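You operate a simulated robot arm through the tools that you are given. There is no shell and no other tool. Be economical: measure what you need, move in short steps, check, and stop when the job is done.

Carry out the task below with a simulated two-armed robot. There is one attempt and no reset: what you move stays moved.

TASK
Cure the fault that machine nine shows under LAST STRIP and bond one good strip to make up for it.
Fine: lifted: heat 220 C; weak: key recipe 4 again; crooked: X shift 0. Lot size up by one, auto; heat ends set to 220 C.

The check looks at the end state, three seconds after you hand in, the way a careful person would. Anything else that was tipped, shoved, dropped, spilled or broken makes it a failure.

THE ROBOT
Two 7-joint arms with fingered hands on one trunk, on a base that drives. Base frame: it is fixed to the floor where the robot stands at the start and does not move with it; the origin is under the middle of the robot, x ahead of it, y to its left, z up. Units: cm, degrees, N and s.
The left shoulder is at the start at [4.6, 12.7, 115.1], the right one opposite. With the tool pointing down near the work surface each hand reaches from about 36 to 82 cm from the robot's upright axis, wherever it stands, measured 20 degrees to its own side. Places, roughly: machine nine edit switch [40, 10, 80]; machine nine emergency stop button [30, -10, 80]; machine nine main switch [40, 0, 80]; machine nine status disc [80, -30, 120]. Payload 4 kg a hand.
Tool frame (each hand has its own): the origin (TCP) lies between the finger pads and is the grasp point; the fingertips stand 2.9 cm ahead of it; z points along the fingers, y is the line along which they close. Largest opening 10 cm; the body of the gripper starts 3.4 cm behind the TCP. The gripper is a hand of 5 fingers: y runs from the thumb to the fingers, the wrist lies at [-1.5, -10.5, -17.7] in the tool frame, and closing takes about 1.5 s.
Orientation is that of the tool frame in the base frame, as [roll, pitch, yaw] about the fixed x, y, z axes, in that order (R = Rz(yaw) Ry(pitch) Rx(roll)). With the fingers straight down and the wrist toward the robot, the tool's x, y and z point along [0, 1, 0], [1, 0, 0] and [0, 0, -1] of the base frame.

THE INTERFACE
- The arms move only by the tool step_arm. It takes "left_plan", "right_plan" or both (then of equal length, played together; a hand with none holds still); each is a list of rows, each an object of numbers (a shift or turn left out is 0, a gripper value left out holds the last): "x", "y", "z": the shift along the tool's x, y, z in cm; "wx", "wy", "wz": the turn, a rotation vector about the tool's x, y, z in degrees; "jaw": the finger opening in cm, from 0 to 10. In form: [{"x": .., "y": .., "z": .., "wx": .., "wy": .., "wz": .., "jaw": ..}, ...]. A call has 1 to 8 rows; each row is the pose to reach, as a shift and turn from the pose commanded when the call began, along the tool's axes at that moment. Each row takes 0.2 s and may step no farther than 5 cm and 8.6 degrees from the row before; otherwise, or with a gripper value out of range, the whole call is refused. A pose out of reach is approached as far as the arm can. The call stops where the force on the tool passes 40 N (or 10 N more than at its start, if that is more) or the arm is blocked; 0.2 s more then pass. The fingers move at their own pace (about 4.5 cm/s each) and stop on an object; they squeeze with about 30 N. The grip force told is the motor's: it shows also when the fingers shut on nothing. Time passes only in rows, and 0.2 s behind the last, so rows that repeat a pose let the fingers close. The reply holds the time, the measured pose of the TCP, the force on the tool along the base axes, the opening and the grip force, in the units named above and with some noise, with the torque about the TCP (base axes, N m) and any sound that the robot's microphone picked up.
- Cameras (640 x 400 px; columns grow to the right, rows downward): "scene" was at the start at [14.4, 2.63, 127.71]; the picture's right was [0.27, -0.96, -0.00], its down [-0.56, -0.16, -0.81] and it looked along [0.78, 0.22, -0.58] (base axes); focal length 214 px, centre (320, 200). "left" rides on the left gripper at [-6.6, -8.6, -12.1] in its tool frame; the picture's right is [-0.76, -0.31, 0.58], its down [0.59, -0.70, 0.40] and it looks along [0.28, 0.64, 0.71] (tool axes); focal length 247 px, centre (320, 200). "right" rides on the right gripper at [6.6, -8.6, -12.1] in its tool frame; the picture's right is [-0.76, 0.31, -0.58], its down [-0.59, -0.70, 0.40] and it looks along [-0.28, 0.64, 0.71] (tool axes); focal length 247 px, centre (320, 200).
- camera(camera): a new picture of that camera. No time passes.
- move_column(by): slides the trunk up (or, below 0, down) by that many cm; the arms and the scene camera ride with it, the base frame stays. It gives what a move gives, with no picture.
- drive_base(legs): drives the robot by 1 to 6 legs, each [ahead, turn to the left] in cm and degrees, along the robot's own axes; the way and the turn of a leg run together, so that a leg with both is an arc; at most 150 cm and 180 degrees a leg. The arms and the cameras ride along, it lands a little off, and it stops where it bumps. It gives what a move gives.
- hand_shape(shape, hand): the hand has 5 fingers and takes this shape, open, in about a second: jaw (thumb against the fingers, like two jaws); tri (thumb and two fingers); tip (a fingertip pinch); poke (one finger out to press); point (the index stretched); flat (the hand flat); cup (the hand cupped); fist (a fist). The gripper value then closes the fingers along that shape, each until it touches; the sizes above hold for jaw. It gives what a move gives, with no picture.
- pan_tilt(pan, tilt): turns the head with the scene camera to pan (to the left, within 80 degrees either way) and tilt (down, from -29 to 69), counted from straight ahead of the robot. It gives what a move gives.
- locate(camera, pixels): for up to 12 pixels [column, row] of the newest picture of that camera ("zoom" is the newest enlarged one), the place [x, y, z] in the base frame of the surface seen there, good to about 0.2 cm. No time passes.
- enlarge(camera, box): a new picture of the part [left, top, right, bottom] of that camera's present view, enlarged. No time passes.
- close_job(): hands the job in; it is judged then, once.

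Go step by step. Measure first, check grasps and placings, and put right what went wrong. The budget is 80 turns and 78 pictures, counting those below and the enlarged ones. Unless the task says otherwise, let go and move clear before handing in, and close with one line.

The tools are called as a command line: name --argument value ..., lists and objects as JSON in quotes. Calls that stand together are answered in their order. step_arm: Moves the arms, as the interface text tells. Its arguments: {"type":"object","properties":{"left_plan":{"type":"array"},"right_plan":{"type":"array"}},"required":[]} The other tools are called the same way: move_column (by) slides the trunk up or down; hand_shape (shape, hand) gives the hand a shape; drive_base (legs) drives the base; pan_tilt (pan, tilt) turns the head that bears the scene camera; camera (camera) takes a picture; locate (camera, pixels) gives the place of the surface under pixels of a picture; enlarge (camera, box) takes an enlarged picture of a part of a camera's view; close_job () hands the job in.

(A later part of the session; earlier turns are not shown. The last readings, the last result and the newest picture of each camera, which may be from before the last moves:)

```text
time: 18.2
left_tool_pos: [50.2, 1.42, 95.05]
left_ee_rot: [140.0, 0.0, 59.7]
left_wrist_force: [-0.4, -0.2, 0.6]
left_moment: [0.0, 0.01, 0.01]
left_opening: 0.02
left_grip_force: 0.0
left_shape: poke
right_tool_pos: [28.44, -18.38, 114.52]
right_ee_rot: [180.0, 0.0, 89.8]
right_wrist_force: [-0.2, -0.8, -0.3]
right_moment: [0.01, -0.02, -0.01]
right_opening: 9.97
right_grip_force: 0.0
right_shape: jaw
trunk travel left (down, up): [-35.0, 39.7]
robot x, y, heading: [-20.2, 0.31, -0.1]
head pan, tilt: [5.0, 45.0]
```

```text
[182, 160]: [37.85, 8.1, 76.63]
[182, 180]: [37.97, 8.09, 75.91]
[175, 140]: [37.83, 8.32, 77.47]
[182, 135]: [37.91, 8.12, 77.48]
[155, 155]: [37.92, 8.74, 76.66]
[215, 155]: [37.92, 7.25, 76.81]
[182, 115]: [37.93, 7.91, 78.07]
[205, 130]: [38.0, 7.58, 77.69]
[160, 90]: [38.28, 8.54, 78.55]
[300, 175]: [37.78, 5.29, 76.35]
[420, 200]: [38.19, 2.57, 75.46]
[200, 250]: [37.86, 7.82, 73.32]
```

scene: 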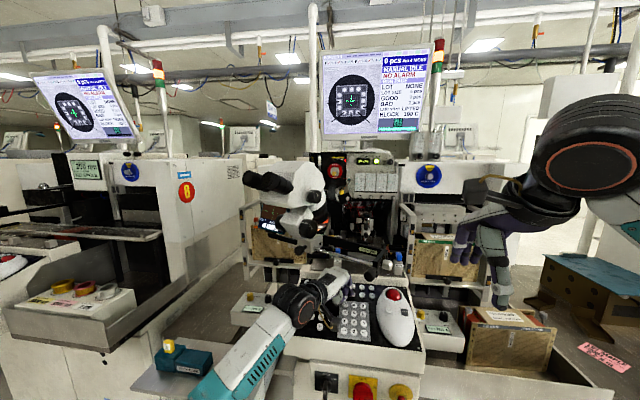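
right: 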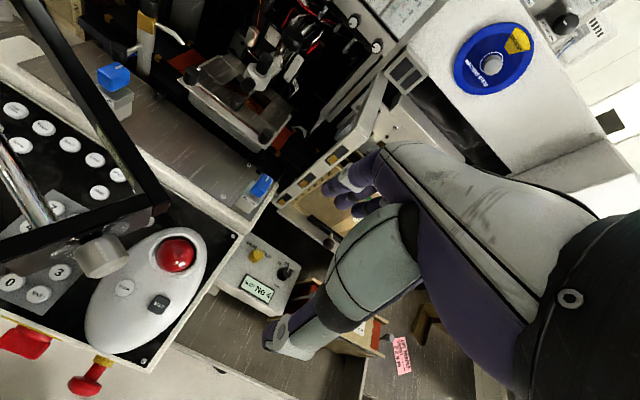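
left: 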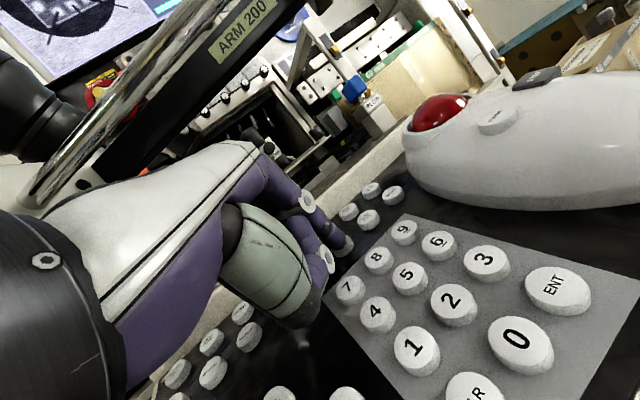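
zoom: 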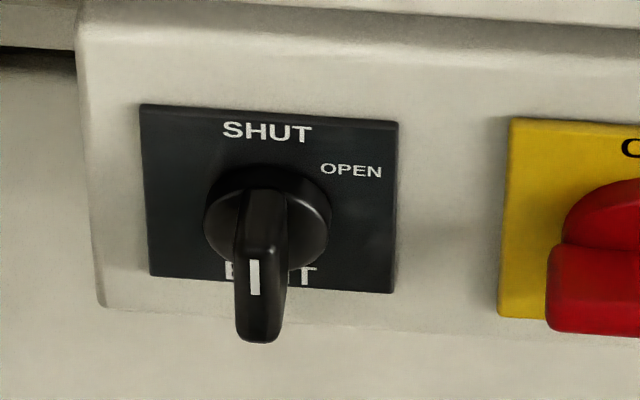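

locate --camera "zoom" --pixels '[[265, 200], [254, 262], [254, 290], [257, 330], [238, 300], [286, 270], [225, 225], [320, 225], [350, 200], [160, 260], [590, 280], [262, 245]]'

camera --camera "scene"

```text
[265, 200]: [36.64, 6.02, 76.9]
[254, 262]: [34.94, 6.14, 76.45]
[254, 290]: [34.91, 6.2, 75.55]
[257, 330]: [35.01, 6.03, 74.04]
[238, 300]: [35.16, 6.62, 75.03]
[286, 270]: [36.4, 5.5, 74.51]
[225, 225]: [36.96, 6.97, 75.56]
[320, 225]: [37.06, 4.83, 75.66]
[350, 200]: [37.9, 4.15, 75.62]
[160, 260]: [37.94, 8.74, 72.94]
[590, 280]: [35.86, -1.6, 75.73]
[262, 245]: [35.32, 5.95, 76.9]
```

```text
37 pictures are left
```

scene: 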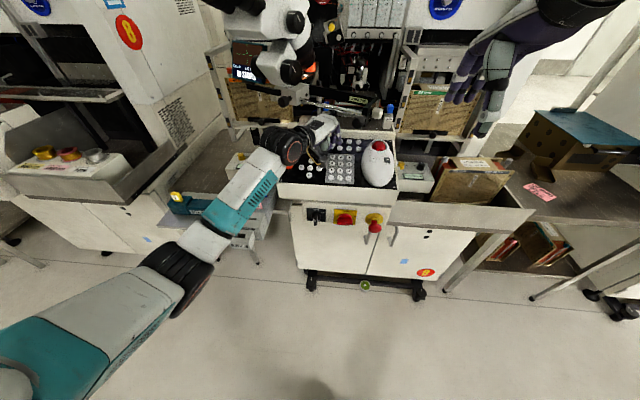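

The edit knob is a vertical fin at y 6.05, z 73.9–77, front face x 34.9, its white mark (zoom 254,280) up at SHUT; OPEN lies clockwise. I'll push its top to the right with the right hand's finger; first poke shape, tilt 50° and lower.

hand_shape --hand "right" --shape "poke"

step_arm --right_plan '[{"wx": -8.3, "z": 4.5, "y": -0.5}, {"wx": -16.6, "z": 9, "y": -1}, {"wx": -25, "z": 13.5, "y": -1.5}, {"wx": -33.3, "z": 18, "y": -2}, {"wx": -41.6, "z": 22.5, "y": -2.5}, {"wx": -50, "z": 27, "y": -3}, {"wx": -50, "z": 27, "y": -3}]'

camera --camera "scene"

```text
time: 19.1
left_tool_pos: [50.1, 1.57, 95.0]
left_ee_rot: [140.0, 0.1, 59.7]
left_wrist_force: [-0.1, -0.9, -0.3]
left_moment: [-0.01, 0.01, 0.02]
left_opening: 0.0
left_grip_force: 0.0
left_shape: poke
right_tool_pos: [28.46, -18.38, 114.52]
right_ee_rot: [-180.0, 0.0, 89.8]
right_wrist_force: [-0.6, -0.5, -0.4]
right_moment: [0.01, -0.01, 0.01]
right_opening: 0.0
right_grip_force: 0.0
right_shape: poke
trunk travel left (down, up): [-35.0, 39.7]
robot x, y, heading: [-20.5, 0.18, 0.2]
head pan, tilt: [5.0, 45.0]
```

```text
time: 20.8
left_tool_pos: [49.98, 1.53, 94.92]
left_ee_rot: [139.9, 0.1, 59.7]
left_wrist_force: [0.0, 0.2, -0.9]
left_moment: [-0.01, 0.03, -0.01]
left_opening: 0.0
left_grip_force: 0.0
left_shape: poke
right_tool_pos: [25.28, -18.3, 87.51]
right_ee_rot: [129.9, 0.0, 89.8]
right_wrist_force: [0.5, 0.3, 0.0]
right_moment: [-0.02, 0.0, 0.03]
right_opening: 0.0
right_grip_force: 0.0
right_shape: poke
right hand out of reach, approached as far as the arm can: row 3, 4
trunk travel left (down, up): [-35.0, 39.7]
robot x, y, heading: [-20.3, 0.48, 0.2]
head pan, tilt: [5.0, 45.0]
```

```text
36 pictures are left
```

scene: 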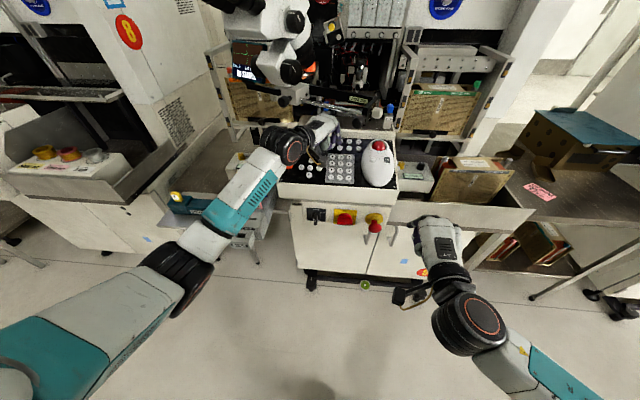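

Right hand is in place at right. I bring its finger to just in front-left of the knob.

step_arm --right_plan '[{"x": 4.3, "y": -0.9, "z": 1.13}, {"x": 8.6, "y": -1.8, "z": 2.26}, {"x": 12.9, "y": -2.7, "z": 3.39}, {"x": 17.2, "y": -3.6, "z": 4.5}, {"x": 21.5, "y": -4.5, "z": 5.65}, {"x": 25.7, "y": -5.4, "z": 6.77}, {"x": 25.7, "y": -5.4, "z": 6.77}]'

enlarge --camera "scene" --box '[270, 190, 370, 260]'

camera --camera "right"

```text
time: 22.6
left_tool_pos: [50.03, 1.53, 94.98]
left_ee_rot: [140.0, 0.0, 59.9]
left_wrist_force: [0.5, -0.6, -0.5]
left_moment: [0.02, -0.01, 0.0]
left_opening: 0.0
left_grip_force: 0.1
left_shape: poke
right_tool_pos: [26.61, 4.38, 76.04]
right_ee_rot: [130.4, 6.1, 91.1]
right_wrist_force: [0.1, 0.6, 0.0]
right_moment: [-0.01, 0.03, -0.03]
right_opening: 0.01
right_grip_force: 0.1
right_shape: poke
trunk travel left (down, up): [-35.0, 39.7]
robot x, y, heading: [-19.92, -0.14, -0.0]
head pan, tilt: [5.0, 45.0]
stopped in row 7 (right hand): the arm was blocked; the commanded pose is now the measured one
```

```text
5.71 times, centred on (320, 225) of scene
```

zoom: 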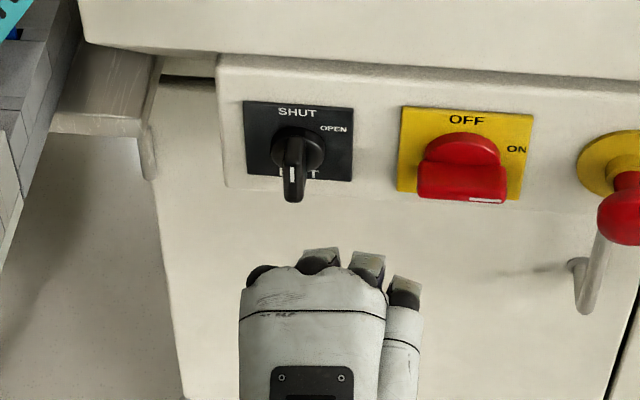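

```text
34 pictures are left
```

right: 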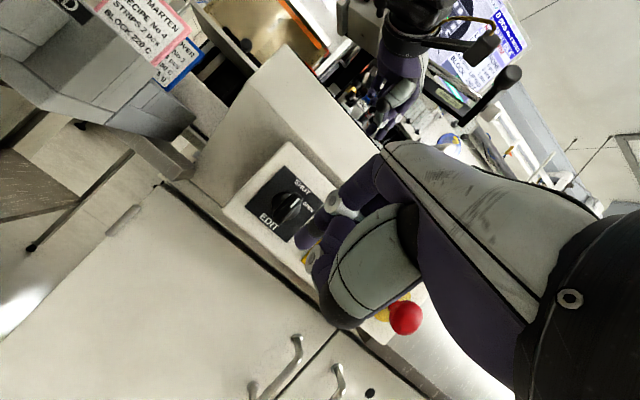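

The right arm got blocked (too close to the body), short of the target. I back the base 10 cm more for room (both hands withdraw clear), then check.

drive_base --legs '[[-10, 0]]'

step_arm --right_plan '[{"x": 1, "z": 2, "y": 2}, {"x": 2, "z": 4, "y": 4}, {"x": 3, "z": 5, "y": 5}, {"x": 3, "z": 5, "y": 5}]'

camera --camera "scene"

```text
time: 23.7
left_tool_pos: [39.94, 1.57, 95.04]
left_ee_rot: [139.9, 0.1, 59.8]
left_wrist_force: [0.4, 0.2, -0.1]
left_moment: [0.01, -0.02, -0.01]
left_opening: 0.0
left_grip_force: 0.0
left_shape: poke
right_tool_pos: [16.38, 4.17, 76.12]
right_ee_rot: [130.4, 6.1, 91.1]
right_wrist_force: [0.0, -0.5, 0.2]
right_moment: [0.0, -0.02, 0.04]
right_opening: 0.0
right_grip_force: 0.0
right_shape: poke
trunk travel left (down, up): [-35.0, 39.7]
robot x, y, heading: [-30.51, 0.23, 0.3]
head pan, tilt: [5.0, 45.0]
```

```text
time: 24.9
left_tool_pos: [40.09, 1.57, 95.02]
left_ee_rot: [140.0, 0.0, 59.9]
left_wrist_force: [0.9, 0.4, -0.2]
left_moment: [-0.02, 0.01, -0.02]
left_opening: 0.02
left_grip_force: 0.0
left_shape: poke
right_tool_pos: [22.73, 5.07, 73.92]
right_ee_rot: [131.6, 9.5, 91.1]
right_wrist_force: [0.3, 0.2, -0.3]
right_moment: [0.0, 0.02, 0.01]
right_opening: 0.0
right_grip_force: 0.1
right_shape: poke
trunk travel left (down, up): [-35.0, 39.7]
robot x, y, heading: [-30.45, 0.14, 0.1]
head pan, tilt: [5.0, 45.0]
stopped in row 4 (right hand): the arm was blocked; the commanded pose is now the measured one
```

```text
33 pictures are left
```

scene: 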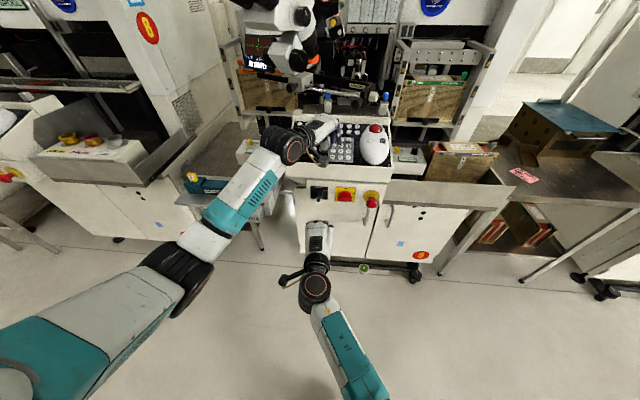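

The right arm is at a joint limit there. I withdraw it to the right and use the left hand instead, whose 30° yaw suits pushing the fin's top to the right.

step_arm --right_plan '[{"x": -4}, {"x": -8}, {"x": -12}, {"x": -16}, {"x": -20}, {"x": -24}, {"x": -24}]'

step_arm --left_plan '[{"x": 0.9, "y": -3.6, "z": -3.0}, {"x": 1.8, "y": -7.2, "z": -6.0}, {"x": 3.0, "y": -11.9, "z": -10.0}]'

```text
time: 26.5
left_tool_pos: [39.88, 1.57, 94.99]
left_ee_rot: [140.0, 0.0, 59.7]
left_wrist_force: [-1.5, 0.0, -0.1]
left_moment: [0.0, -0.01, -0.03]
left_opening: 0.01
left_grip_force: 0.1
left_shape: poke
right_tool_pos: [23.08, -18.47, 77.82]
right_ee_rot: [131.5, 9.3, 91.4]
right_wrist_force: [-0.4, 0.5, -1.0]
right_moment: [-0.02, -0.03, 0.01]
right_opening: 0.0
right_grip_force: 0.1
right_shape: poke
trunk travel left (down, up): [-35.0, 39.7]
robot x, y, heading: [-30.22, -0.2, 0.2]
head pan, tilt: [5.0, 45.0]
```

```text
refused: row 3 steps farther than a row can; nothing moved
```

step_arm --left_plan '[{"x": 0.75, "y": -3.3, "z": -2.1}, {"x": 1.5, "y": -6.6, "z": -4.25}, {"x": 2.25, "y": -9.9, "z": -6.4}, {"x": 3.0, "y": -13.2, "z": -8.5}, {"x": 3.0, "y": -16.3, "z": -4.8}, {"x": 3.0, "y": -19.4, "z": -1.1}, {"x": 3.0, "y": -22.46, "z": 2.5}, {"x": 3.0, "y": -22.46, "z": 2.5}]'

enlarge --camera "scene" --box '[260, 150, 380, 230]'

locate --camera "zoom" --pixels '[[305, 205], [303, 225], [303, 240]]'

```text
time: 28.3
left_tool_pos: [27.93, 12.11, 78.6]
left_ee_rot: [140.1, 0.0, 59.8]
left_wrist_force: [-0.5, -1.1, -0.5]
left_moment: [0.04, 0.02, 0.02]
left_opening: 0.01
left_grip_force: 0.1
left_shape: poke
right_tool_pos: [23.0, -18.44, 77.94]
right_ee_rot: [131.5, 9.4, 91.2]
right_wrist_force: [-0.5, -0.8, -0.5]
right_moment: [0.02, 0.0, 0.01]
right_opening: 0.01
right_grip_force: 0.1
right_shape: poke
trunk travel left (down, up): [-35.0, 39.7]
robot x, y, heading: [-30.07, -0.18, 0.2]
head pan, tilt: [5.0, 45.0]
```

```text
5.00 times, centred on (320, 190) of scene
```

zoom: 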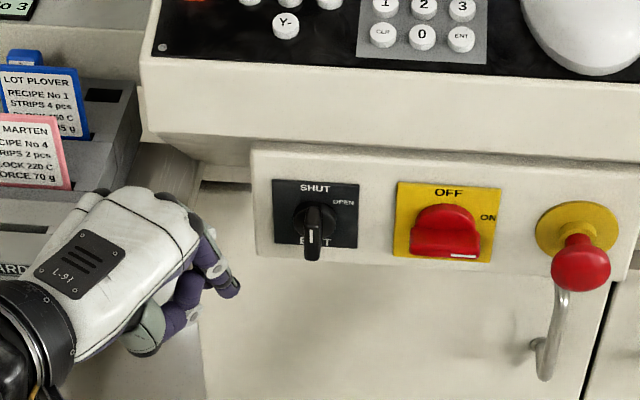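

```text
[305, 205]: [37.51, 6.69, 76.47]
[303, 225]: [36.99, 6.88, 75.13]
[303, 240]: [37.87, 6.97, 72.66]
```

The rack of lot cards is close left of the hand; I measure its nearest parts and the fingertip.

locate --camera "zoom" --pixels '[[110, 110], [70, 185], [30, 235], [135, 150], [90, 182], [232, 290], [228, 275], [225, 240], [150, 200], [195, 170], [40, 262], [190, 160]]'

camera --camera "left"

```text
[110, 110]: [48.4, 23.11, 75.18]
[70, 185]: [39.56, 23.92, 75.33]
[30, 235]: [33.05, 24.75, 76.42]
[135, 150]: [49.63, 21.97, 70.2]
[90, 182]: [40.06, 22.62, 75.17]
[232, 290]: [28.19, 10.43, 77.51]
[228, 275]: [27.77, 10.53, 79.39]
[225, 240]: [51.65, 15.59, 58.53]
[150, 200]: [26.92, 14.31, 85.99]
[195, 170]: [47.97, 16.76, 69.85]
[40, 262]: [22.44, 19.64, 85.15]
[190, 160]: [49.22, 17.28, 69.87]
```

```text
31 pictures are left
```

left: 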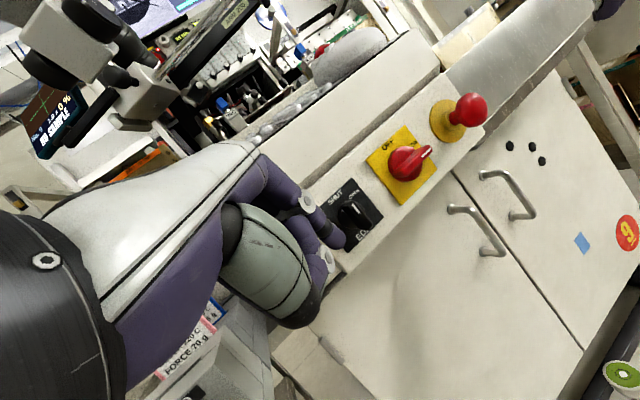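

Rack stays clear (y≥22, z≤76). I place the fingertip just left of the fin's upper half.

step_arm --left_plan '[{"x": 0.6, "y": 2.82, "z": 2.46}, {"x": 1.21, "y": 5.64, "z": 4.93}, {"x": 1.21, "y": 5.64, "z": 4.93}]'

enlarge --camera "scene" --box '[280, 170, 350, 220]'

enlarge --camera "left" --box '[270, 150, 430, 290]'

```text
time: 29.1
left_tool_pos: [35.24, 9.25, 78.46]
left_ee_rot: [140.1, 0.1, 59.7]
left_wrist_force: [0.1, 0.3, -0.5]
left_moment: [0.0, 0.03, -0.01]
left_opening: 0.0
left_grip_force: 0.1
left_shape: poke
right_tool_pos: [23.04, -18.32, 77.93]
right_ee_rot: [131.5, 9.3, 91.2]
right_wrist_force: [0.0, 0.5, -0.3]
right_moment: [0.01, -0.02, -0.02]
right_opening: 0.0
right_grip_force: 0.0
right_shape: poke
trunk travel left (down, up): [-35.0, 39.7]
robot x, y, heading: [-30.16, -0.2, 0.2]
head pan, tilt: [5.0, 45.0]
```

```text
8.00 times, centred on (315, 195) of scene
```

zoom: 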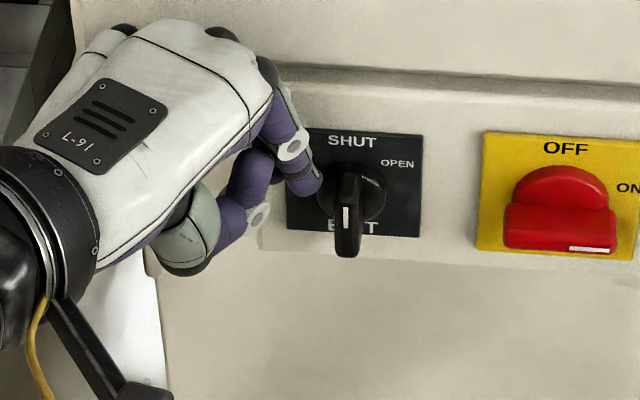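

```text
2.86 times, centred on (350, 220) of left
```

zoom: 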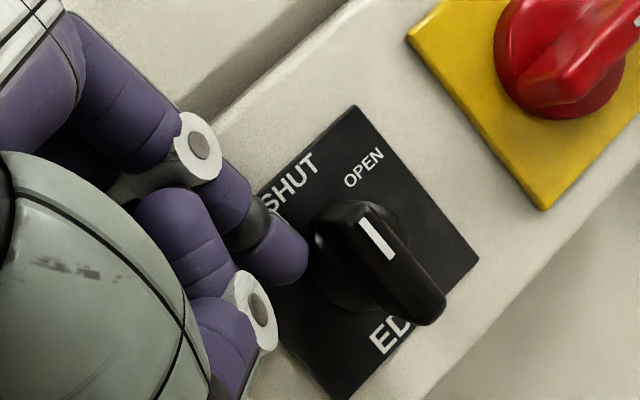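

The fingertip is right at the fin's upper left. I push right 2.6 cm.

step_arm --left_plan '[{"x": -0.6, "y": 0.27, "z": 0.22}, {"x": -1.2, "y": 0.53, "z": 0.45}, {"x": -1.8, "y": 0.8, "z": 0.67}, {"x": -2.25, "y": 1.0, "z": 0.83}]'

enlarge --camera "left" --box '[270, 150, 430, 290]'

```text
time: 30.1
left_tool_pos: [35.08, 6.64, 78.84]
left_ee_rot: [139.8, 0.0, 59.7]
left_wrist_force: [-3.1, 3.9, 8.6]
left_moment: [0.07, -0.1, 0.1]
left_opening: 0.01
left_grip_force: 0.1
left_shape: poke
right_tool_pos: [23.05, -18.46, 77.89]
right_ee_rot: [131.6, 9.3, 91.1]
right_wrist_force: [0.9, 0.0, 0.6]
right_moment: [0.0, 0.0, -0.03]
right_opening: 0.0
right_grip_force: 0.1
right_shape: poke
trunk travel left (down, up): [-35.0, 39.7]
robot x, y, heading: [-30.19, 0.09, 0.1]
head pan, tilt: [5.0, 45.0]
```

```text
2.86 times, centred on (350, 220) of left
```

zoom: 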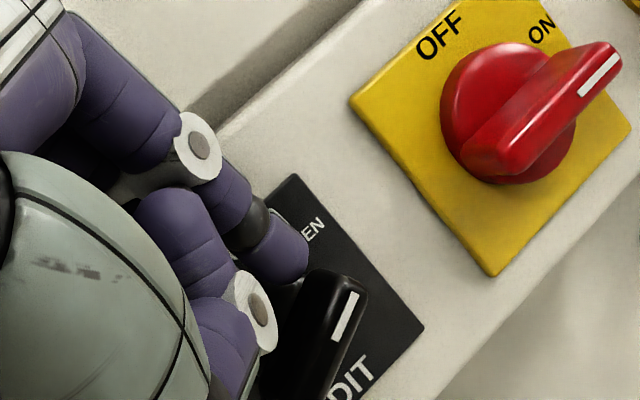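

The fin turned about 65°; the main knob's ON suggests a 90° throw. I press down on its end a further 1 cm to complete it.

step_arm --left_plan '[{"x": -0.35, "y": -0.1, "z": 0.4}, {"x": -0.35, "y": -0.5, "z": 0.9}, {"x": -0.35, "y": -0.7, "z": 1.1}]'

enlarge --camera "left" --box '[270, 150, 430, 290]'

```text
time: 30.7
left_tool_pos: [35.33, 6.09, 78.98]
left_ee_rot: [138.3, -0.1, 59.8]
left_wrist_force: [-10.8, 4.6, 14.8]
left_moment: [0.09, -0.07, 0.06]
left_opening: 0.0
left_grip_force: 0.1
left_shape: poke
right_tool_pos: [22.91, -18.44, 77.86]
right_ee_rot: [131.4, 9.3, 91.1]
right_wrist_force: [-0.5, 0.7, 0.0]
right_moment: [0.0, -0.01, -0.01]
right_opening: 0.01
right_grip_force: 0.2
right_shape: poke
trunk travel left (down, up): [-35.0, 39.7]
robot x, y, heading: [-30.51, 0.3, 0.2]
head pan, tilt: [5.0, 45.0]
stopped in row 3 (left hand): the force on the tool passed its limit (the readings are from after the stop); the commanded pose is now the measured one
```

```text
2.86 times, centred on (350, 220) of left
```

zoom: 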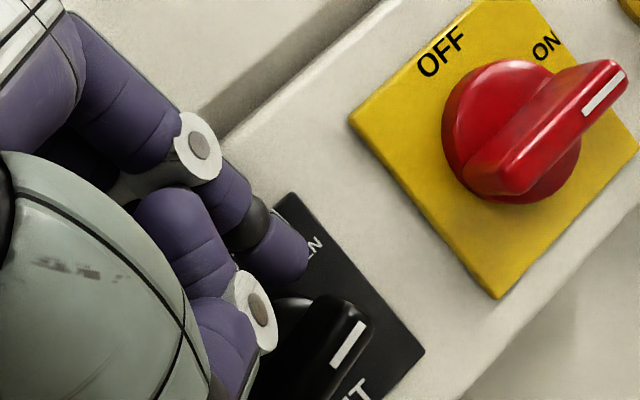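

The force limit tripped, likely at the knob's end stop. I draw back and look at the knob and the monitor.

step_arm --left_plan '[{"y": 0.9, "z": -1.2}, {"x": 1, "y": -1.5, "z": -3.5}, {"x": 1.5, "y": -4, "z": -6}, {"x": 1.5, "y": -4, "z": -6}]'

enlarge --camera "scene" --box '[280, 170, 350, 220]'

pan_tilt --pan 3 --tilt 23

camera --camera "scene"

```text
time: 31.7
left_tool_pos: [30.08, 11.1, 80.29]
left_ee_rot: [138.9, 0.0, 59.8]
left_wrist_force: [0.1, -0.7, -0.3]
left_moment: [0.04, 0.03, -0.01]
left_opening: 0.04
left_grip_force: 0.1
left_shape: poke
right_tool_pos: [23.02, -18.39, 77.86]
right_ee_rot: [131.6, 9.4, 91.2]
right_wrist_force: [0.3, 0.5, 0.2]
right_moment: [0.01, -0.03, 0.0]
right_opening: 0.0
right_grip_force: 0.1
right_shape: poke
trunk travel left (down, up): [-35.0, 39.7]
robot x, y, heading: [-29.93, 0.18, -0.0]
head pan, tilt: [5.0, 45.0]
```

```text
8.00 times, centred on (315, 195) of scene
```

zoom: 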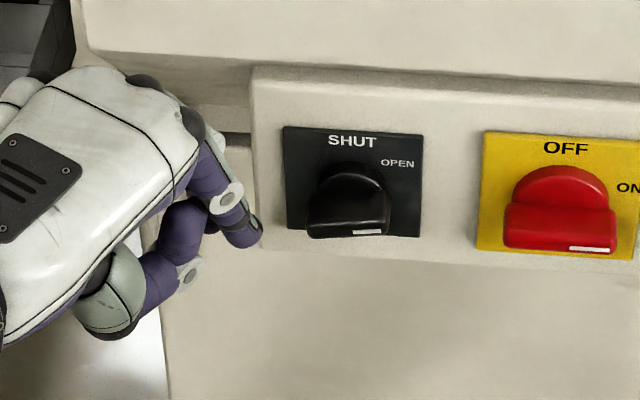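

```text
time: 32.6
left_tool_pos: [30.09, 11.08, 80.35]
left_ee_rot: [138.9, -0.1, 59.7]
left_wrist_force: [0.5, 0.0, 0.0]
left_moment: [-0.02, 0.0, 0.01]
left_opening: 0.0
left_grip_force: 0.0
left_shape: poke
right_tool_pos: [23.15, -18.42, 77.87]
right_ee_rot: [131.6, 9.3, 91.3]
right_wrist_force: [0.0, 0.4, -0.4]
right_moment: [-0.01, -0.04, -0.01]
right_opening: 0.0
right_grip_force: 0.1
right_shape: poke
trunk travel left (down, up): [-35.0, 39.7]
robot x, y, heading: [-30.26, 0.16, -0.0]
head pan, tilt: [3.0, 23.0]
```

```text
25 pictures are left
```

scene: 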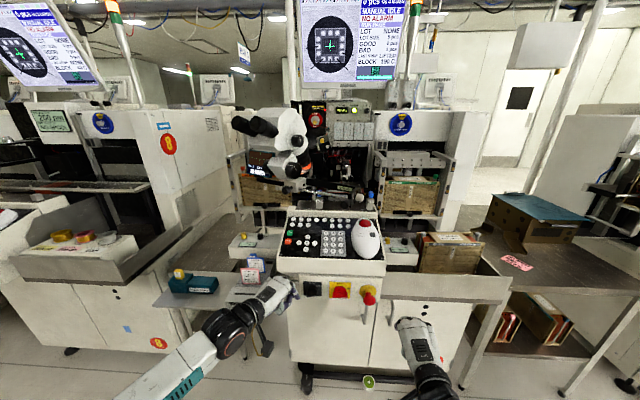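

The knob now matches the main switch's ON: fully OPEN. Monitor is visible from this view too. I bring the left finger back up and over PAGE and press once.

step_arm --left_plan '[{"x": -0.03, "y": 2.0, "z": -3.27, "wx": 1.1}, {"x": -0.06, "y": 4.03, "z": -6.53, "wx": 1.1}, {"x": -0.1, "y": 6.05, "z": -9.8, "wx": 1.1}, {"x": -0.13, "y": 8.06, "z": -13.07, "wx": 1.1}, {"x": -0.13, "y": 8.06, "z": -13.07, "wx": 1.1}]'

```text
time: 33.8
left_tool_pos: [27.58, 12.34, 95.59]
left_ee_rot: [140.0, 0.1, 59.8]
left_wrist_force: [-0.3, 0.5, -0.7]
left_moment: [-0.02, 0.0, 0.03]
left_opening: 0.0
left_grip_force: 0.1
left_shape: poke
right_tool_pos: [23.13, -18.34, 77.78]
right_ee_rot: [131.5, 9.4, 91.1]
right_wrist_force: [0.3, 0.3, 0.8]
right_moment: [0.02, 0.04, -0.01]
right_opening: 0.0
right_grip_force: 0.0
right_shape: poke
trunk travel left (down, up): [-35.0, 39.7]
robot x, y, heading: [-30.57, 0.11, 0.0]
head pan, tilt: [3.0, 23.0]
```

step_arm --left_plan '[{"x": 0.38, "y": 3.75, "z": 3.23}, {"x": 0.76, "y": 7.5, "z": 6.46}, {"x": 1.13, "y": 11.25, "z": 9.68}, {"x": 1.51, "y": 15.0, "z": 12.91}, {"x": 1.89, "y": 18.75, "z": 16.14}, {"x": 1.89, "y": 17.85, "z": 17.21}, {"x": 1.89, "y": 17.37, "z": 17.79}, {"x": 1.89, "y": 18.45, "z": 16.5}]'

enlarge --camera "scene" --box '[290, 0, 430, 270]'

```text
time: 35.6
left_tool_pos: [50.25, 1.4, 94.83]
left_ee_rot: [140.0, 0.0, 59.7]
left_wrist_force: [-0.8, 1.6, 0.0]
left_moment: [-0.03, -0.01, -0.01]
left_opening: 0.01
left_grip_force: 0.1
left_shape: poke
right_tool_pos: [23.0, -18.41, 77.89]
right_ee_rot: [131.6, 9.3, 91.3]
right_wrist_force: [-0.1, 0.0, 0.7]
right_moment: [0.02, -0.03, -0.01]
right_opening: 0.0
right_grip_force: 0.0
right_shape: poke
trunk travel left (down, up): [-35.0, 39.7]
robot x, y, heading: [-30.18, -0.09, 0.1]
head pan, tilt: [3.0, 23.0]
```

```text
1.48 times, centred on (360, 135) of scene
```

zoom: 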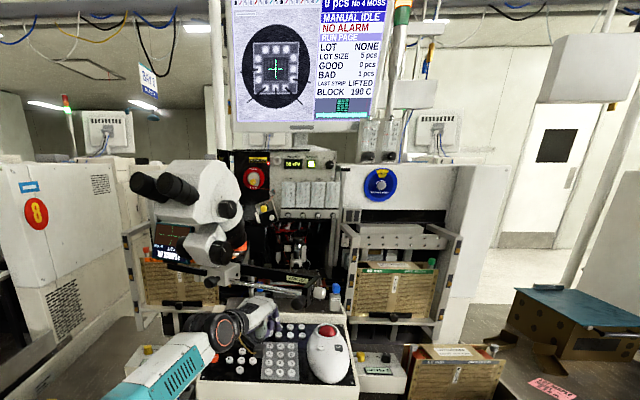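

Still RUN PAGE. I press again, deeper and holding, and read the force.

step_arm --left_plan '[{"y": -0.8, "z": 0.95}, {"y": -1.15, "z": 1.37}, {"y": -1.15, "z": 1.37}, {"y": -1.15, "z": 1.37}]'

enlarge --camera "scene" --box '[340, 0, 400, 90]'

enlarge --camera "left" --box '[280, 180, 420, 300]'

```text
time: 36.6
left_tool_pos: [50.01, 1.47, 93.62]
left_ee_rot: [139.4, -0.1, 59.8]
left_wrist_force: [-5.9, 6.7, 23.4]
left_moment: [0.18, -0.53, 0.19]
left_opening: 0.0
left_grip_force: 0.0
left_shape: poke
right_tool_pos: [22.75, -18.36, 78.04]
right_ee_rot: [131.3, 9.4, 91.3]
right_wrist_force: [0.1, 0.6, -0.7]
right_moment: [-0.01, -0.01, 0.0]
right_opening: 0.0
right_grip_force: 0.1
right_shape: poke
trunk travel left (down, up): [-35.0, 39.7]
robot x, y, heading: [-30.01, 0.13, 0.2]
head pan, tilt: [3.0, 23.0]
```

```text
4.44 times, centred on (370, 45) of scene
```

zoom: 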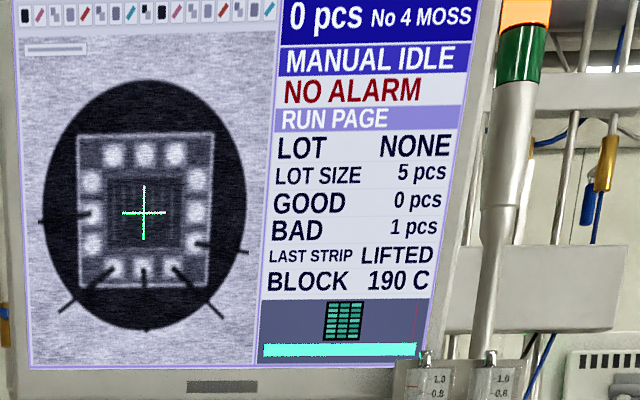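

```text
3.33 times, centred on (350, 240) of left
```

zoom: 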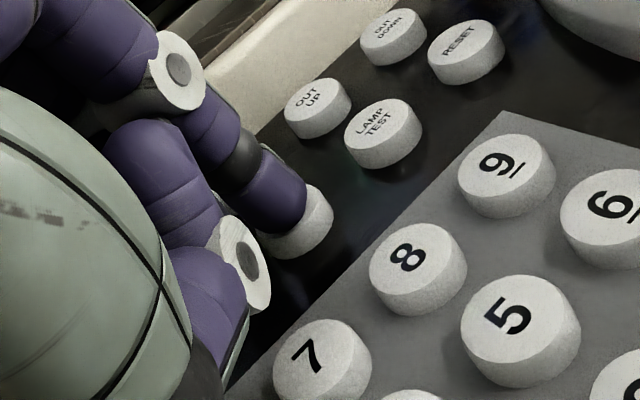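

No response though 23 N presses. To test whether my pressing works at all, I press LAMP TEST (harmless), 2.35 cm to the right, and look at the lamps.

step_arm --left_plan '[{"y": 0.96, "z": -1.15}, {"x": -2.04, "y": 1.86, "z": -0.4}, {"x": -2.04, "y": 1.22, "z": 0.37}, {"x": -2.04, "y": 0.9, "z": 0.75}, {"x": -2.04, "y": 0.9, "z": 0.75}]'

enlarge --camera "scene" --box '[300, 0, 440, 270]'

```text
time: 37.3
left_tool_pos: [50.57, 0.04, 94.08]
left_ee_rot: [140.1, -0.7, 60.6]
left_wrist_force: [1.9, -0.5, 2.5]
left_moment: [0.08, -0.05, 0.03]
left_opening: 0.01
left_grip_force: 0.0
left_shape: poke
right_tool_pos: [23.07, -18.51, 77.83]
right_ee_rot: [131.6, 9.2, 91.3]
right_wrist_force: [-0.3, -0.7, -0.5]
right_moment: [0.04, 0.02, 0.02]
right_opening: 0.0
right_grip_force: 0.1
right_shape: poke
trunk travel left (down, up): [-35.0, 39.7]
robot x, y, heading: [-30.33, 0.1, 0.2]
head pan, tilt: [3.0, 23.0]
stopped in row 3 (left hand): the force on the tool passed its limit (the readings are from after the stop); the commanded pose is now the measured one
```

```text
1.48 times, centred on (370, 135) of scene
```

zoom: 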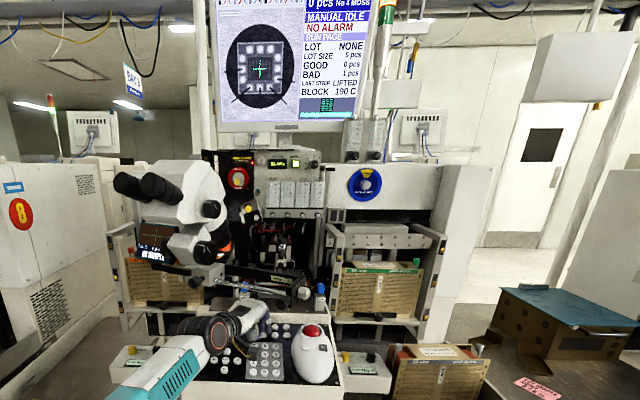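

The sideways move was stopped by contact (tip too low, between keys). I rise 1.5 cm and inspect.

step_arm --left_plan '[{"y": 0.64, "z": -0.77}, {"y": 0.96, "z": -1.15}, {"y": 0.96, "z": -1.15}]'

enlarge --camera "left" --box '[280, 180, 420, 300]'

enlarge --camera "scene" --box '[315, 200, 375, 250]'

locate --camera "zoom" --pixels '[[320, 130], [240, 150], [330, 150], [200, 60]]'

```text
time: 38.1
left_tool_pos: [50.59, 0.28, 95.48]
left_ee_rot: [140.1, -0.6, 60.7]
left_wrist_force: [-0.2, 0.3, 0.6]
left_moment: [0.02, 0.01, 0.0]
left_opening: 0.02
left_grip_force: 0.0
left_shape: poke
right_tool_pos: [23.06, -18.48, 77.8]
right_ee_rot: [131.5, 9.3, 91.3]
right_wrist_force: [0.7, 0.3, -0.8]
right_moment: [0.0, 0.02, 0.0]
right_opening: 0.0
right_grip_force: 0.0
right_shape: poke
trunk travel left (down, up): [-35.0, 39.7]
robot x, y, heading: [-30.28, -0.11, 0.1]
head pan, tilt: [3.0, 23.0]
```

```text
3.33 times, centred on (350, 240) of left
```

zoom: 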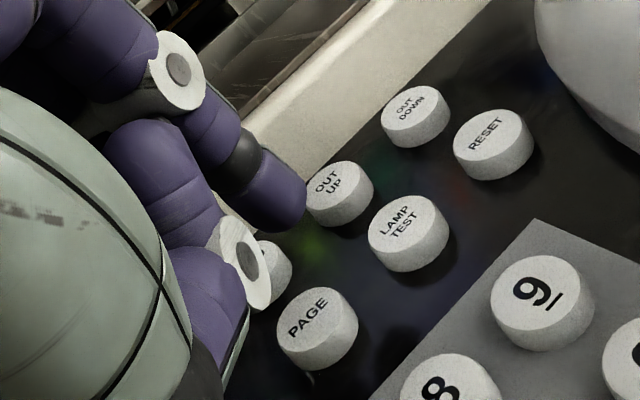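

```text
8.00 times, centred on (345, 225) of scene
```

zoom: 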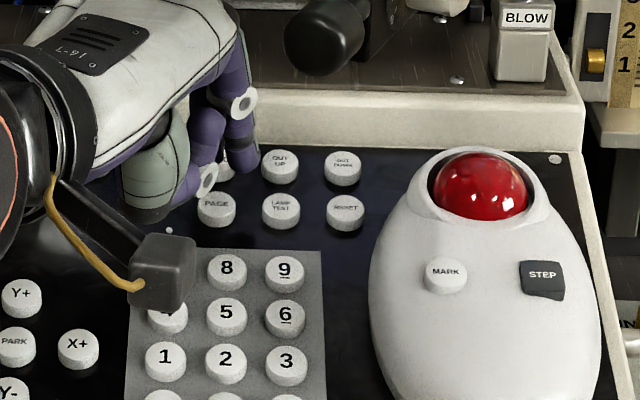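

```text
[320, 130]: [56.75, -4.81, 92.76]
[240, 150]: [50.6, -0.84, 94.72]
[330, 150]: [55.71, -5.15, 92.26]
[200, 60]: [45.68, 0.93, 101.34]
```

Moment readings say contact was ~2.5 cm ahead of the TCP, not at the finger I see – perhaps another finger is the one stretched out. I pull the hand back over free space and examine it.

step_arm --left_plan '[{"x": -0.38, "y": -3.65, "z": -3.3}, {"x": -0.76, "y": -7.3, "z": -6.6}, {"x": -1.13, "y": -11, "z": -9.9}, {"x": -1.51, "y": -14.6, "z": -13.1}, {"x": -1.89, "y": -18.2, "z": -16.4}, {"x": -1.89, "y": -18.2, "z": -16.4}]'

pan_tilt --pan 15 --tilt 40

camera --camera "scene"

```text
time: 39.5
left_tool_pos: [28.3, 10.64, 96.16]
left_ee_rot: [140.1, -0.6, 60.8]
left_wrist_force: [-0.2, 0.5, -0.3]
left_moment: [0.0, -0.01, -0.01]
left_opening: 0.01
left_grip_force: 0.0
left_shape: poke
right_tool_pos: [23.25, -18.36, 77.8]
right_ee_rot: [131.6, 9.3, 91.3]
right_wrist_force: [1.2, 0.4, -0.6]
right_moment: [-0.02, 0.02, 0.0]
right_opening: 0.01
right_grip_force: 0.0
right_shape: poke
trunk travel left (down, up): [-35.0, 39.7]
robot x, y, heading: [-30.4, 0.44, 0.2]
head pan, tilt: [3.0, 23.0]
```

```text
time: 40.3
left_tool_pos: [28.19, 10.6, 96.21]
left_ee_rot: [140.1, -0.6, 60.7]
left_wrist_force: [0.2, -0.5, -0.3]
left_moment: [-0.05, 0.03, 0.01]
left_opening: 0.01
left_grip_force: 0.0
left_shape: poke
right_tool_pos: [23.21, -18.39, 77.82]
right_ee_rot: [131.5, 9.3, 91.2]
right_wrist_force: [0.0, 0.2, 0.0]
right_moment: [0.01, -0.06, -0.02]
right_opening: 0.01
right_grip_force: 0.0
right_shape: poke
trunk travel left (down, up): [-35.0, 39.7]
robot x, y, heading: [-30.32, 0.16, 0.1]
head pan, tilt: [15.0, 40.0]
```

```text
18 pictures are left
```

scene: 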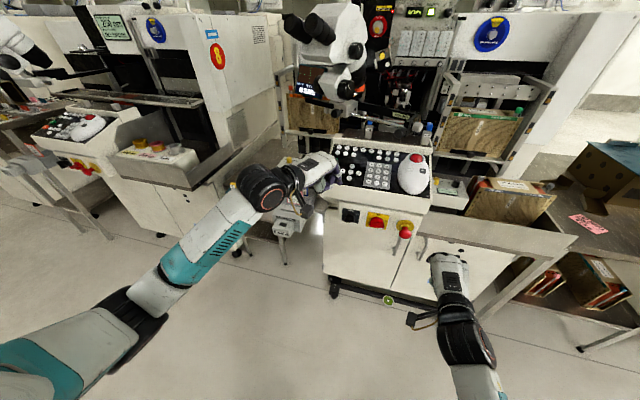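

I have 18 pictures left. One close look at the hand from here to settle which fingertip does the touching.

enlarge --camera "scene" --box '[295, 140, 359, 190]'

locate --camera "zoom" --pixels '[[445, 300], [430, 330], [420, 280], [460, 320], [400, 340], [380, 300], [440, 250], [470, 280]]'

```text
8.00 times, centred on (327, 165) of scene
```

zoom: 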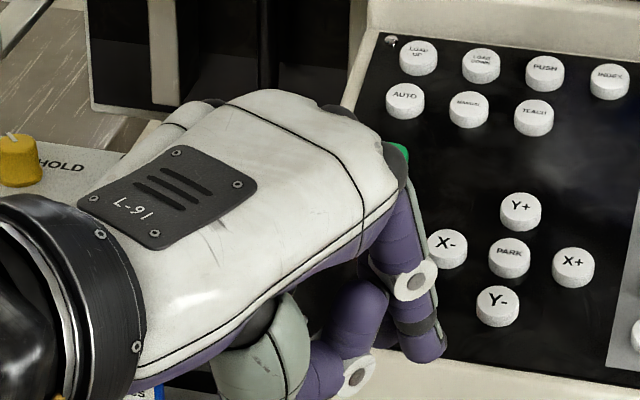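

```text
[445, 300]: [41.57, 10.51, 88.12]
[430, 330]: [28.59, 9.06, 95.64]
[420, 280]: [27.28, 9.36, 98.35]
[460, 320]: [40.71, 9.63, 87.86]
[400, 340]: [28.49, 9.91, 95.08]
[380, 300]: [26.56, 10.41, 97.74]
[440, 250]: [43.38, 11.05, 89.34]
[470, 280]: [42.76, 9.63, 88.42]
```

The finger is about 2 cm wide; its left-front corner (TCP + ~(2.3,0)) probably rested on CLAMP's edge and held it off PAGE. I re-aim about 0.9 cm nearer and 0.5 cm right and press PAGE again.

step_arm --left_plan '[{"x": 0.43, "y": 3.39, "z": 3.08}, {"x": 0.86, "y": 6.78, "z": 6.16}, {"x": 1.28, "y": 10.18, "z": 9.25}, {"x": 1.71, "y": 13.57, "z": 12.33}, {"x": 2.14, "y": 16.96, "z": 15.41}, {"x": 2.14, "y": 15.87, "z": 16.71}, {"x": 2.14, "y": 15.48, "z": 17.17}, {"x": 2.14, "y": 15.4, "z": 17.27}]'

pan_tilt --pan 3 --tilt 23

enlarge --camera "scene" --box '[340, 0, 400, 90]'

```text
time: 42.1
left_tool_pos: [49.41, 1.28, 93.52]
left_ee_rot: [139.8, -0.7, 60.6]
left_wrist_force: [-3.1, 5.7, 11.1]
left_moment: [0.14, -0.21, 0.1]
left_opening: 0.01
left_grip_force: 0.1
left_shape: poke
right_tool_pos: [22.96, -18.27, 77.93]
right_ee_rot: [131.4, 9.3, 91.4]
right_wrist_force: [-0.2, -0.2, 0.1]
right_moment: [0.02, -0.02, 0.0]
right_opening: 0.0
right_grip_force: 0.1
right_shape: poke
trunk travel left (down, up): [-35.0, 39.7]
robot x, y, heading: [-30.71, 0.31, 0.2]
head pan, tilt: [15.0, 40.0]
```

```text
time: 42.9
left_tool_pos: [49.31, 1.39, 93.29]
left_ee_rot: [139.8, -0.7, 60.7]
left_wrist_force: [-2.9, 9.2, 18.2]
left_moment: [0.19, -0.43, 0.24]
left_opening: 0.01
left_grip_force: 0.0
left_shape: poke
right_tool_pos: [22.99, -18.3, 78.1]
right_ee_rot: [131.5, 9.4, 91.2]
right_wrist_force: [0.9, -0.1, 1.1]
right_moment: [0.05, 0.01, 0.0]
right_opening: 0.0
right_grip_force: 0.1
right_shape: poke
trunk travel left (down, up): [-35.0, 39.7]
robot x, y, heading: [-30.08, -0.08, -0.2]
head pan, tilt: [3.0, 23.0]
```

```text
4.44 times, centred on (370, 45) of scene
```

zoom: 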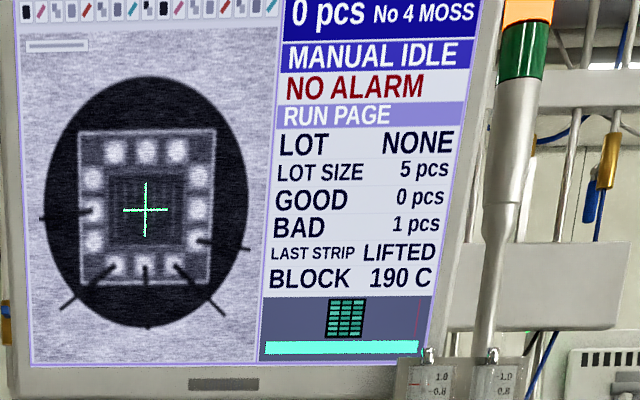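

The moment again puts the real contact at TCP + (2.65, 0, −2.3) – the same each time, i.e. the panel left of PAGE, with PAGE's side pushing back (+y). I trust that: raise, then re-aim with TCP at (48.45, 0.1).

step_arm --left_plan '[{"y": 0.9, "z": -1.07}, {"y": 1.6, "z": -1.9}, {"y": 1.6, "z": -1.9}, {"y": 1.6, "z": -1.9}]'

```text
time: 43.9
left_tool_pos: [49.28, 1.19, 95.35]
left_ee_rot: [140.2, -0.6, 60.8]
left_wrist_force: [-0.4, 0.3, -0.8]
left_moment: [0.03, 0.0, -0.05]
left_opening: 0.0
left_grip_force: 0.0
left_shape: poke
right_tool_pos: [23.1, -18.35, 77.88]
right_ee_rot: [131.6, 9.3, 91.3]
right_wrist_force: [-0.7, -0.6, 0.2]
right_moment: [-0.03, 0.0, 0.01]
right_opening: 0.01
right_grip_force: 0.1
right_shape: poke
trunk travel left (down, up): [-35.0, 39.7]
robot x, y, heading: [-30.71, 0.53, -0.0]
head pan, tilt: [3.0, 23.0]
```

step_arm --left_plan '[{"x": -1.35, "y": -0.11, "z": -0.1}, {"x": -1.35, "y": -0.11, "z": -0.1}, {"x": -1.35, "y": -0.88, "z": 0.82}, {"x": -1.35, "y": -1.27, "z": 1.28}, {"x": -1.35, "y": -1.4, "z": 1.43}, {"x": -1.35, "y": -1.4, "z": 1.43}]'

enlarge --camera "scene" --box '[340, 0, 400, 90]'

```text
time: 45.3
left_tool_pos: [48.38, 0.08, 93.56]
left_ee_rot: [140.0, -0.6, 60.7]
left_wrist_force: [-0.5, 0.0, 3.5]
left_moment: [0.02, -0.09, 0.0]
left_opening: 0.01
left_grip_force: 0.1
left_shape: poke
right_tool_pos: [22.99, -18.46, 77.7]
right_ee_rot: [131.6, 9.4, 91.3]
right_wrist_force: [0.0, -0.6, 1.0]
right_moment: [0.01, 0.01, -0.02]
right_opening: 0.01
right_grip_force: 0.0
right_shape: poke
trunk travel left (down, up): [-35.0, 39.7]
robot x, y, heading: [-30.59, 0.15, 0.1]
head pan, tilt: [3.0, 23.0]
heard: click
```

```text
4.44 times, centred on (370, 45) of scene
```

zoom: 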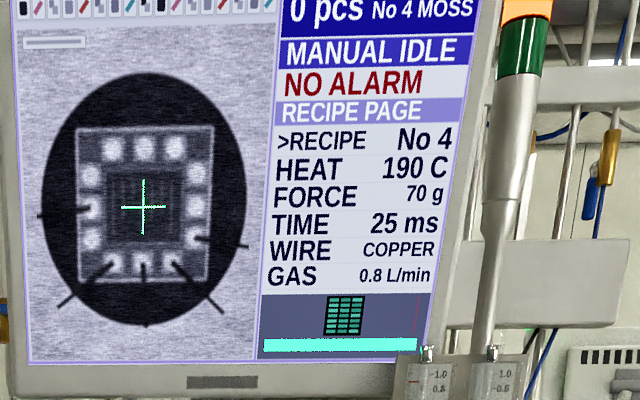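

Click heard and the page changed to RECIPE PAGE with the cursor on RECIPE; so the press offset TCP = key + (−2.7, 0, +1.8) works. I now press ENT (40.7,−2.9) with no digits, to move the cursor toward HEAT.

step_arm --left_plan '[{"y": 1.03, "z": -1.23}, {"x": -2.57, "y": -1.52, "z": -2.13}, {"x": -5.14, "y": -4.07, "z": -3.03}, {"x": -7.71, "y": -6.62, "z": -3.93}, {"x": -7.71, "y": -6.62, "z": -3.93}, {"x": -7.71, "y": -7.84, "z": -2.475}, {"x": -7.71, "y": -7.84, "z": -2.475}, {"x": -7.71, "y": -6.62, "z": -3.93}]'

enlarge --camera "scene" --box '[340, 0, 400, 90]'

```text
time: 47.1
left_tool_pos: [38.1, -2.63, 92.1]
left_ee_rot: [140.2, -0.6, 60.7]
left_wrist_force: [0.8, 0.2, -0.7]
left_moment: [0.01, 0.0, 0.0]
left_opening: 0.0
left_grip_force: 0.0
left_shape: poke
right_tool_pos: [23.09, -18.33, 77.85]
right_ee_rot: [131.5, 9.3, 91.3]
right_wrist_force: [0.0, 0.1, 0.5]
right_moment: [0.02, 0.01, -0.02]
right_opening: 0.0
right_grip_force: 0.1
right_shape: poke
trunk travel left (down, up): [-35.0, 39.7]
robot x, y, heading: [-30.61, -0.31, 0.0]
head pan, tilt: [3.0, 23.0]
heard: click
```

```text
4.44 times, centred on (370, 45) of scene
```

zoom: 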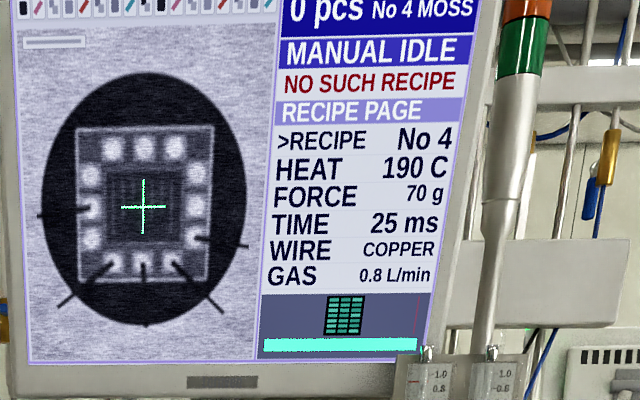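

ENT works (click) but says NO SUCH RECIPE for an empty entry, so the cursor needs another key. I try Y− (40.9, 8.3).

step_arm --left_plan '[{"x": 3.2, "y": -1.33, "z": -1.15}, {"x": 6.4, "y": -2.65, "z": -2.31}, {"x": 9.6, "y": -3.98, "z": -3.46}, {"x": 9.6, "y": -3.98, "z": -3.46}, {"x": 9.6, "y": -5.2, "z": -2.0}, {"x": 9.6, "y": -5.2, "z": -2.0}, {"x": 9.6, "y": -3.98, "z": -3.46}]'

enlarge --camera "scene" --box '[340, 0, 400, 90]'

```text
time: 48.7
left_tool_pos: [38.18, 8.07, 92.29]
left_ee_rot: [140.1, -0.6, 60.7]
left_wrist_force: [-0.2, 0.0, 0.2]
left_moment: [-0.01, 0.02, -0.02]
left_opening: 0.02
left_grip_force: 0.0
left_shape: poke
right_tool_pos: [23.15, -18.34, 77.89]
right_ee_rot: [131.5, 9.4, 91.2]
right_wrist_force: [-0.1, -0.1, 0.7]
right_moment: [-0.01, -0.01, 0.01]
right_opening: 0.0
right_grip_force: 0.0
right_shape: poke
trunk travel left (down, up): [-35.0, 39.7]
robot x, y, heading: [-30.51, 0.14, 0.2]
head pan, tilt: [3.0, 23.0]
heard: click
```

```text
4.44 times, centred on (370, 45) of scene
```

zoom: 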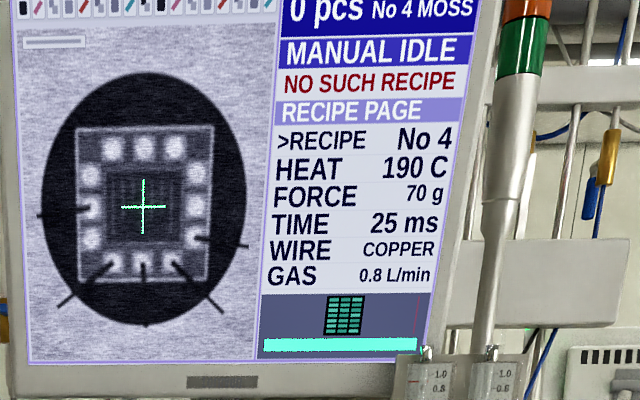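

Y− clicked but nothing moved; the alarm may block it. I press RESET (51.15,−5.6), then will retry.

step_arm --left_plan '[{"x": -1.7, "y": 3.48, "z": 1.94}, {"x": -3.41, "y": 6.95, "z": 3.87}, {"x": -5.12, "y": 10.43, "z": 5.81}, {"x": -6.82, "y": 13.91, "z": 7.75}, {"x": -6.82, "y": 13.91, "z": 7.75}, {"x": -6.82, "y": 12.66, "z": 9.24}, {"x": -6.82, "y": 12.66, "z": 9.24}, {"x": -6.82, "y": 13.91, "z": 7.75}]'

```text
time: 50.5
left_tool_pos: [48.5, -5.65, 95.26]
left_ee_rot: [140.3, -0.6, 60.6]
left_wrist_force: [0.2, 0.0, 1.0]
left_moment: [0.0, 0.0, 0.02]
left_opening: 0.0
left_grip_force: 0.0
left_shape: poke
right_tool_pos: [23.1, -18.46, 77.85]
right_ee_rot: [131.5, 9.3, 91.2]
right_wrist_force: [0.3, 0.2, -0.3]
right_moment: [0.0, 0.02, 0.0]
right_opening: 0.0
right_grip_force: 0.0
right_shape: poke
trunk travel left (down, up): [-35.0, 39.7]
robot x, y, heading: [-29.96, 0.3, -0.1]
head pan, tilt: [3.0, 23.0]
heard: click
```

RESET clicked. I go back to Y− and press it.

step_arm --left_plan '[{"x": 1.74, "y": -3.49, "z": -1.95}, {"x": 3.48, "y": -6.98, "z": -3.9}, {"x": 5.21, "y": -10.48, "z": -5.85}, {"x": 6.95, "y": -13.97, "z": -7.8}, {"x": 6.95, "y": -13.97, "z": -7.8}, {"x": 6.95, "y": -15.19, "z": -6.34}, {"x": 6.95, "y": -15.19, "z": -6.34}, {"x": 6.95, "y": -13.97, "z": -7.8}]'

enlarge --camera "scene" --box '[340, 0, 400, 90]'

```text
time: 52.3
left_tool_pos: [38.22, 8.41, 92.36]
left_ee_rot: [140.2, -0.6, 60.8]
left_wrist_force: [0.0, 0.2, 0.1]
left_moment: [0.01, 0.0, -0.02]
left_opening: 0.0
left_grip_force: 0.0
left_shape: poke
right_tool_pos: [23.14, -18.5, 77.84]
right_ee_rot: [131.5, 9.3, 91.3]
right_wrist_force: [-0.1, 0.9, -0.1]
right_moment: [-0.03, -0.01, 0.01]
right_opening: 0.0
right_grip_force: 0.0
right_shape: poke
trunk travel left (down, up): [-35.0, 39.7]
robot x, y, heading: [-30.6, 0.37, 0.2]
head pan, tilt: [3.0, 23.0]
heard: click
```

```text
4.44 times, centred on (370, 45) of scene
```

zoom: 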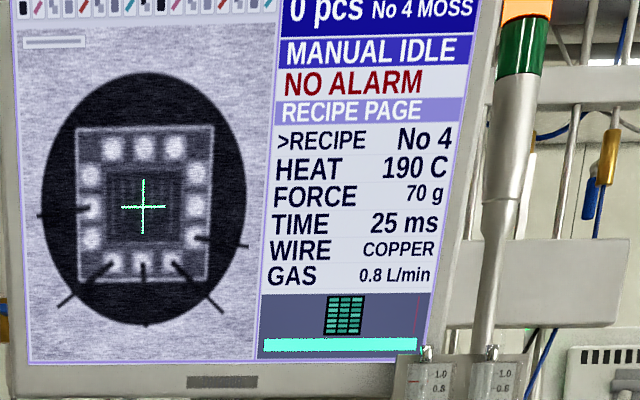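

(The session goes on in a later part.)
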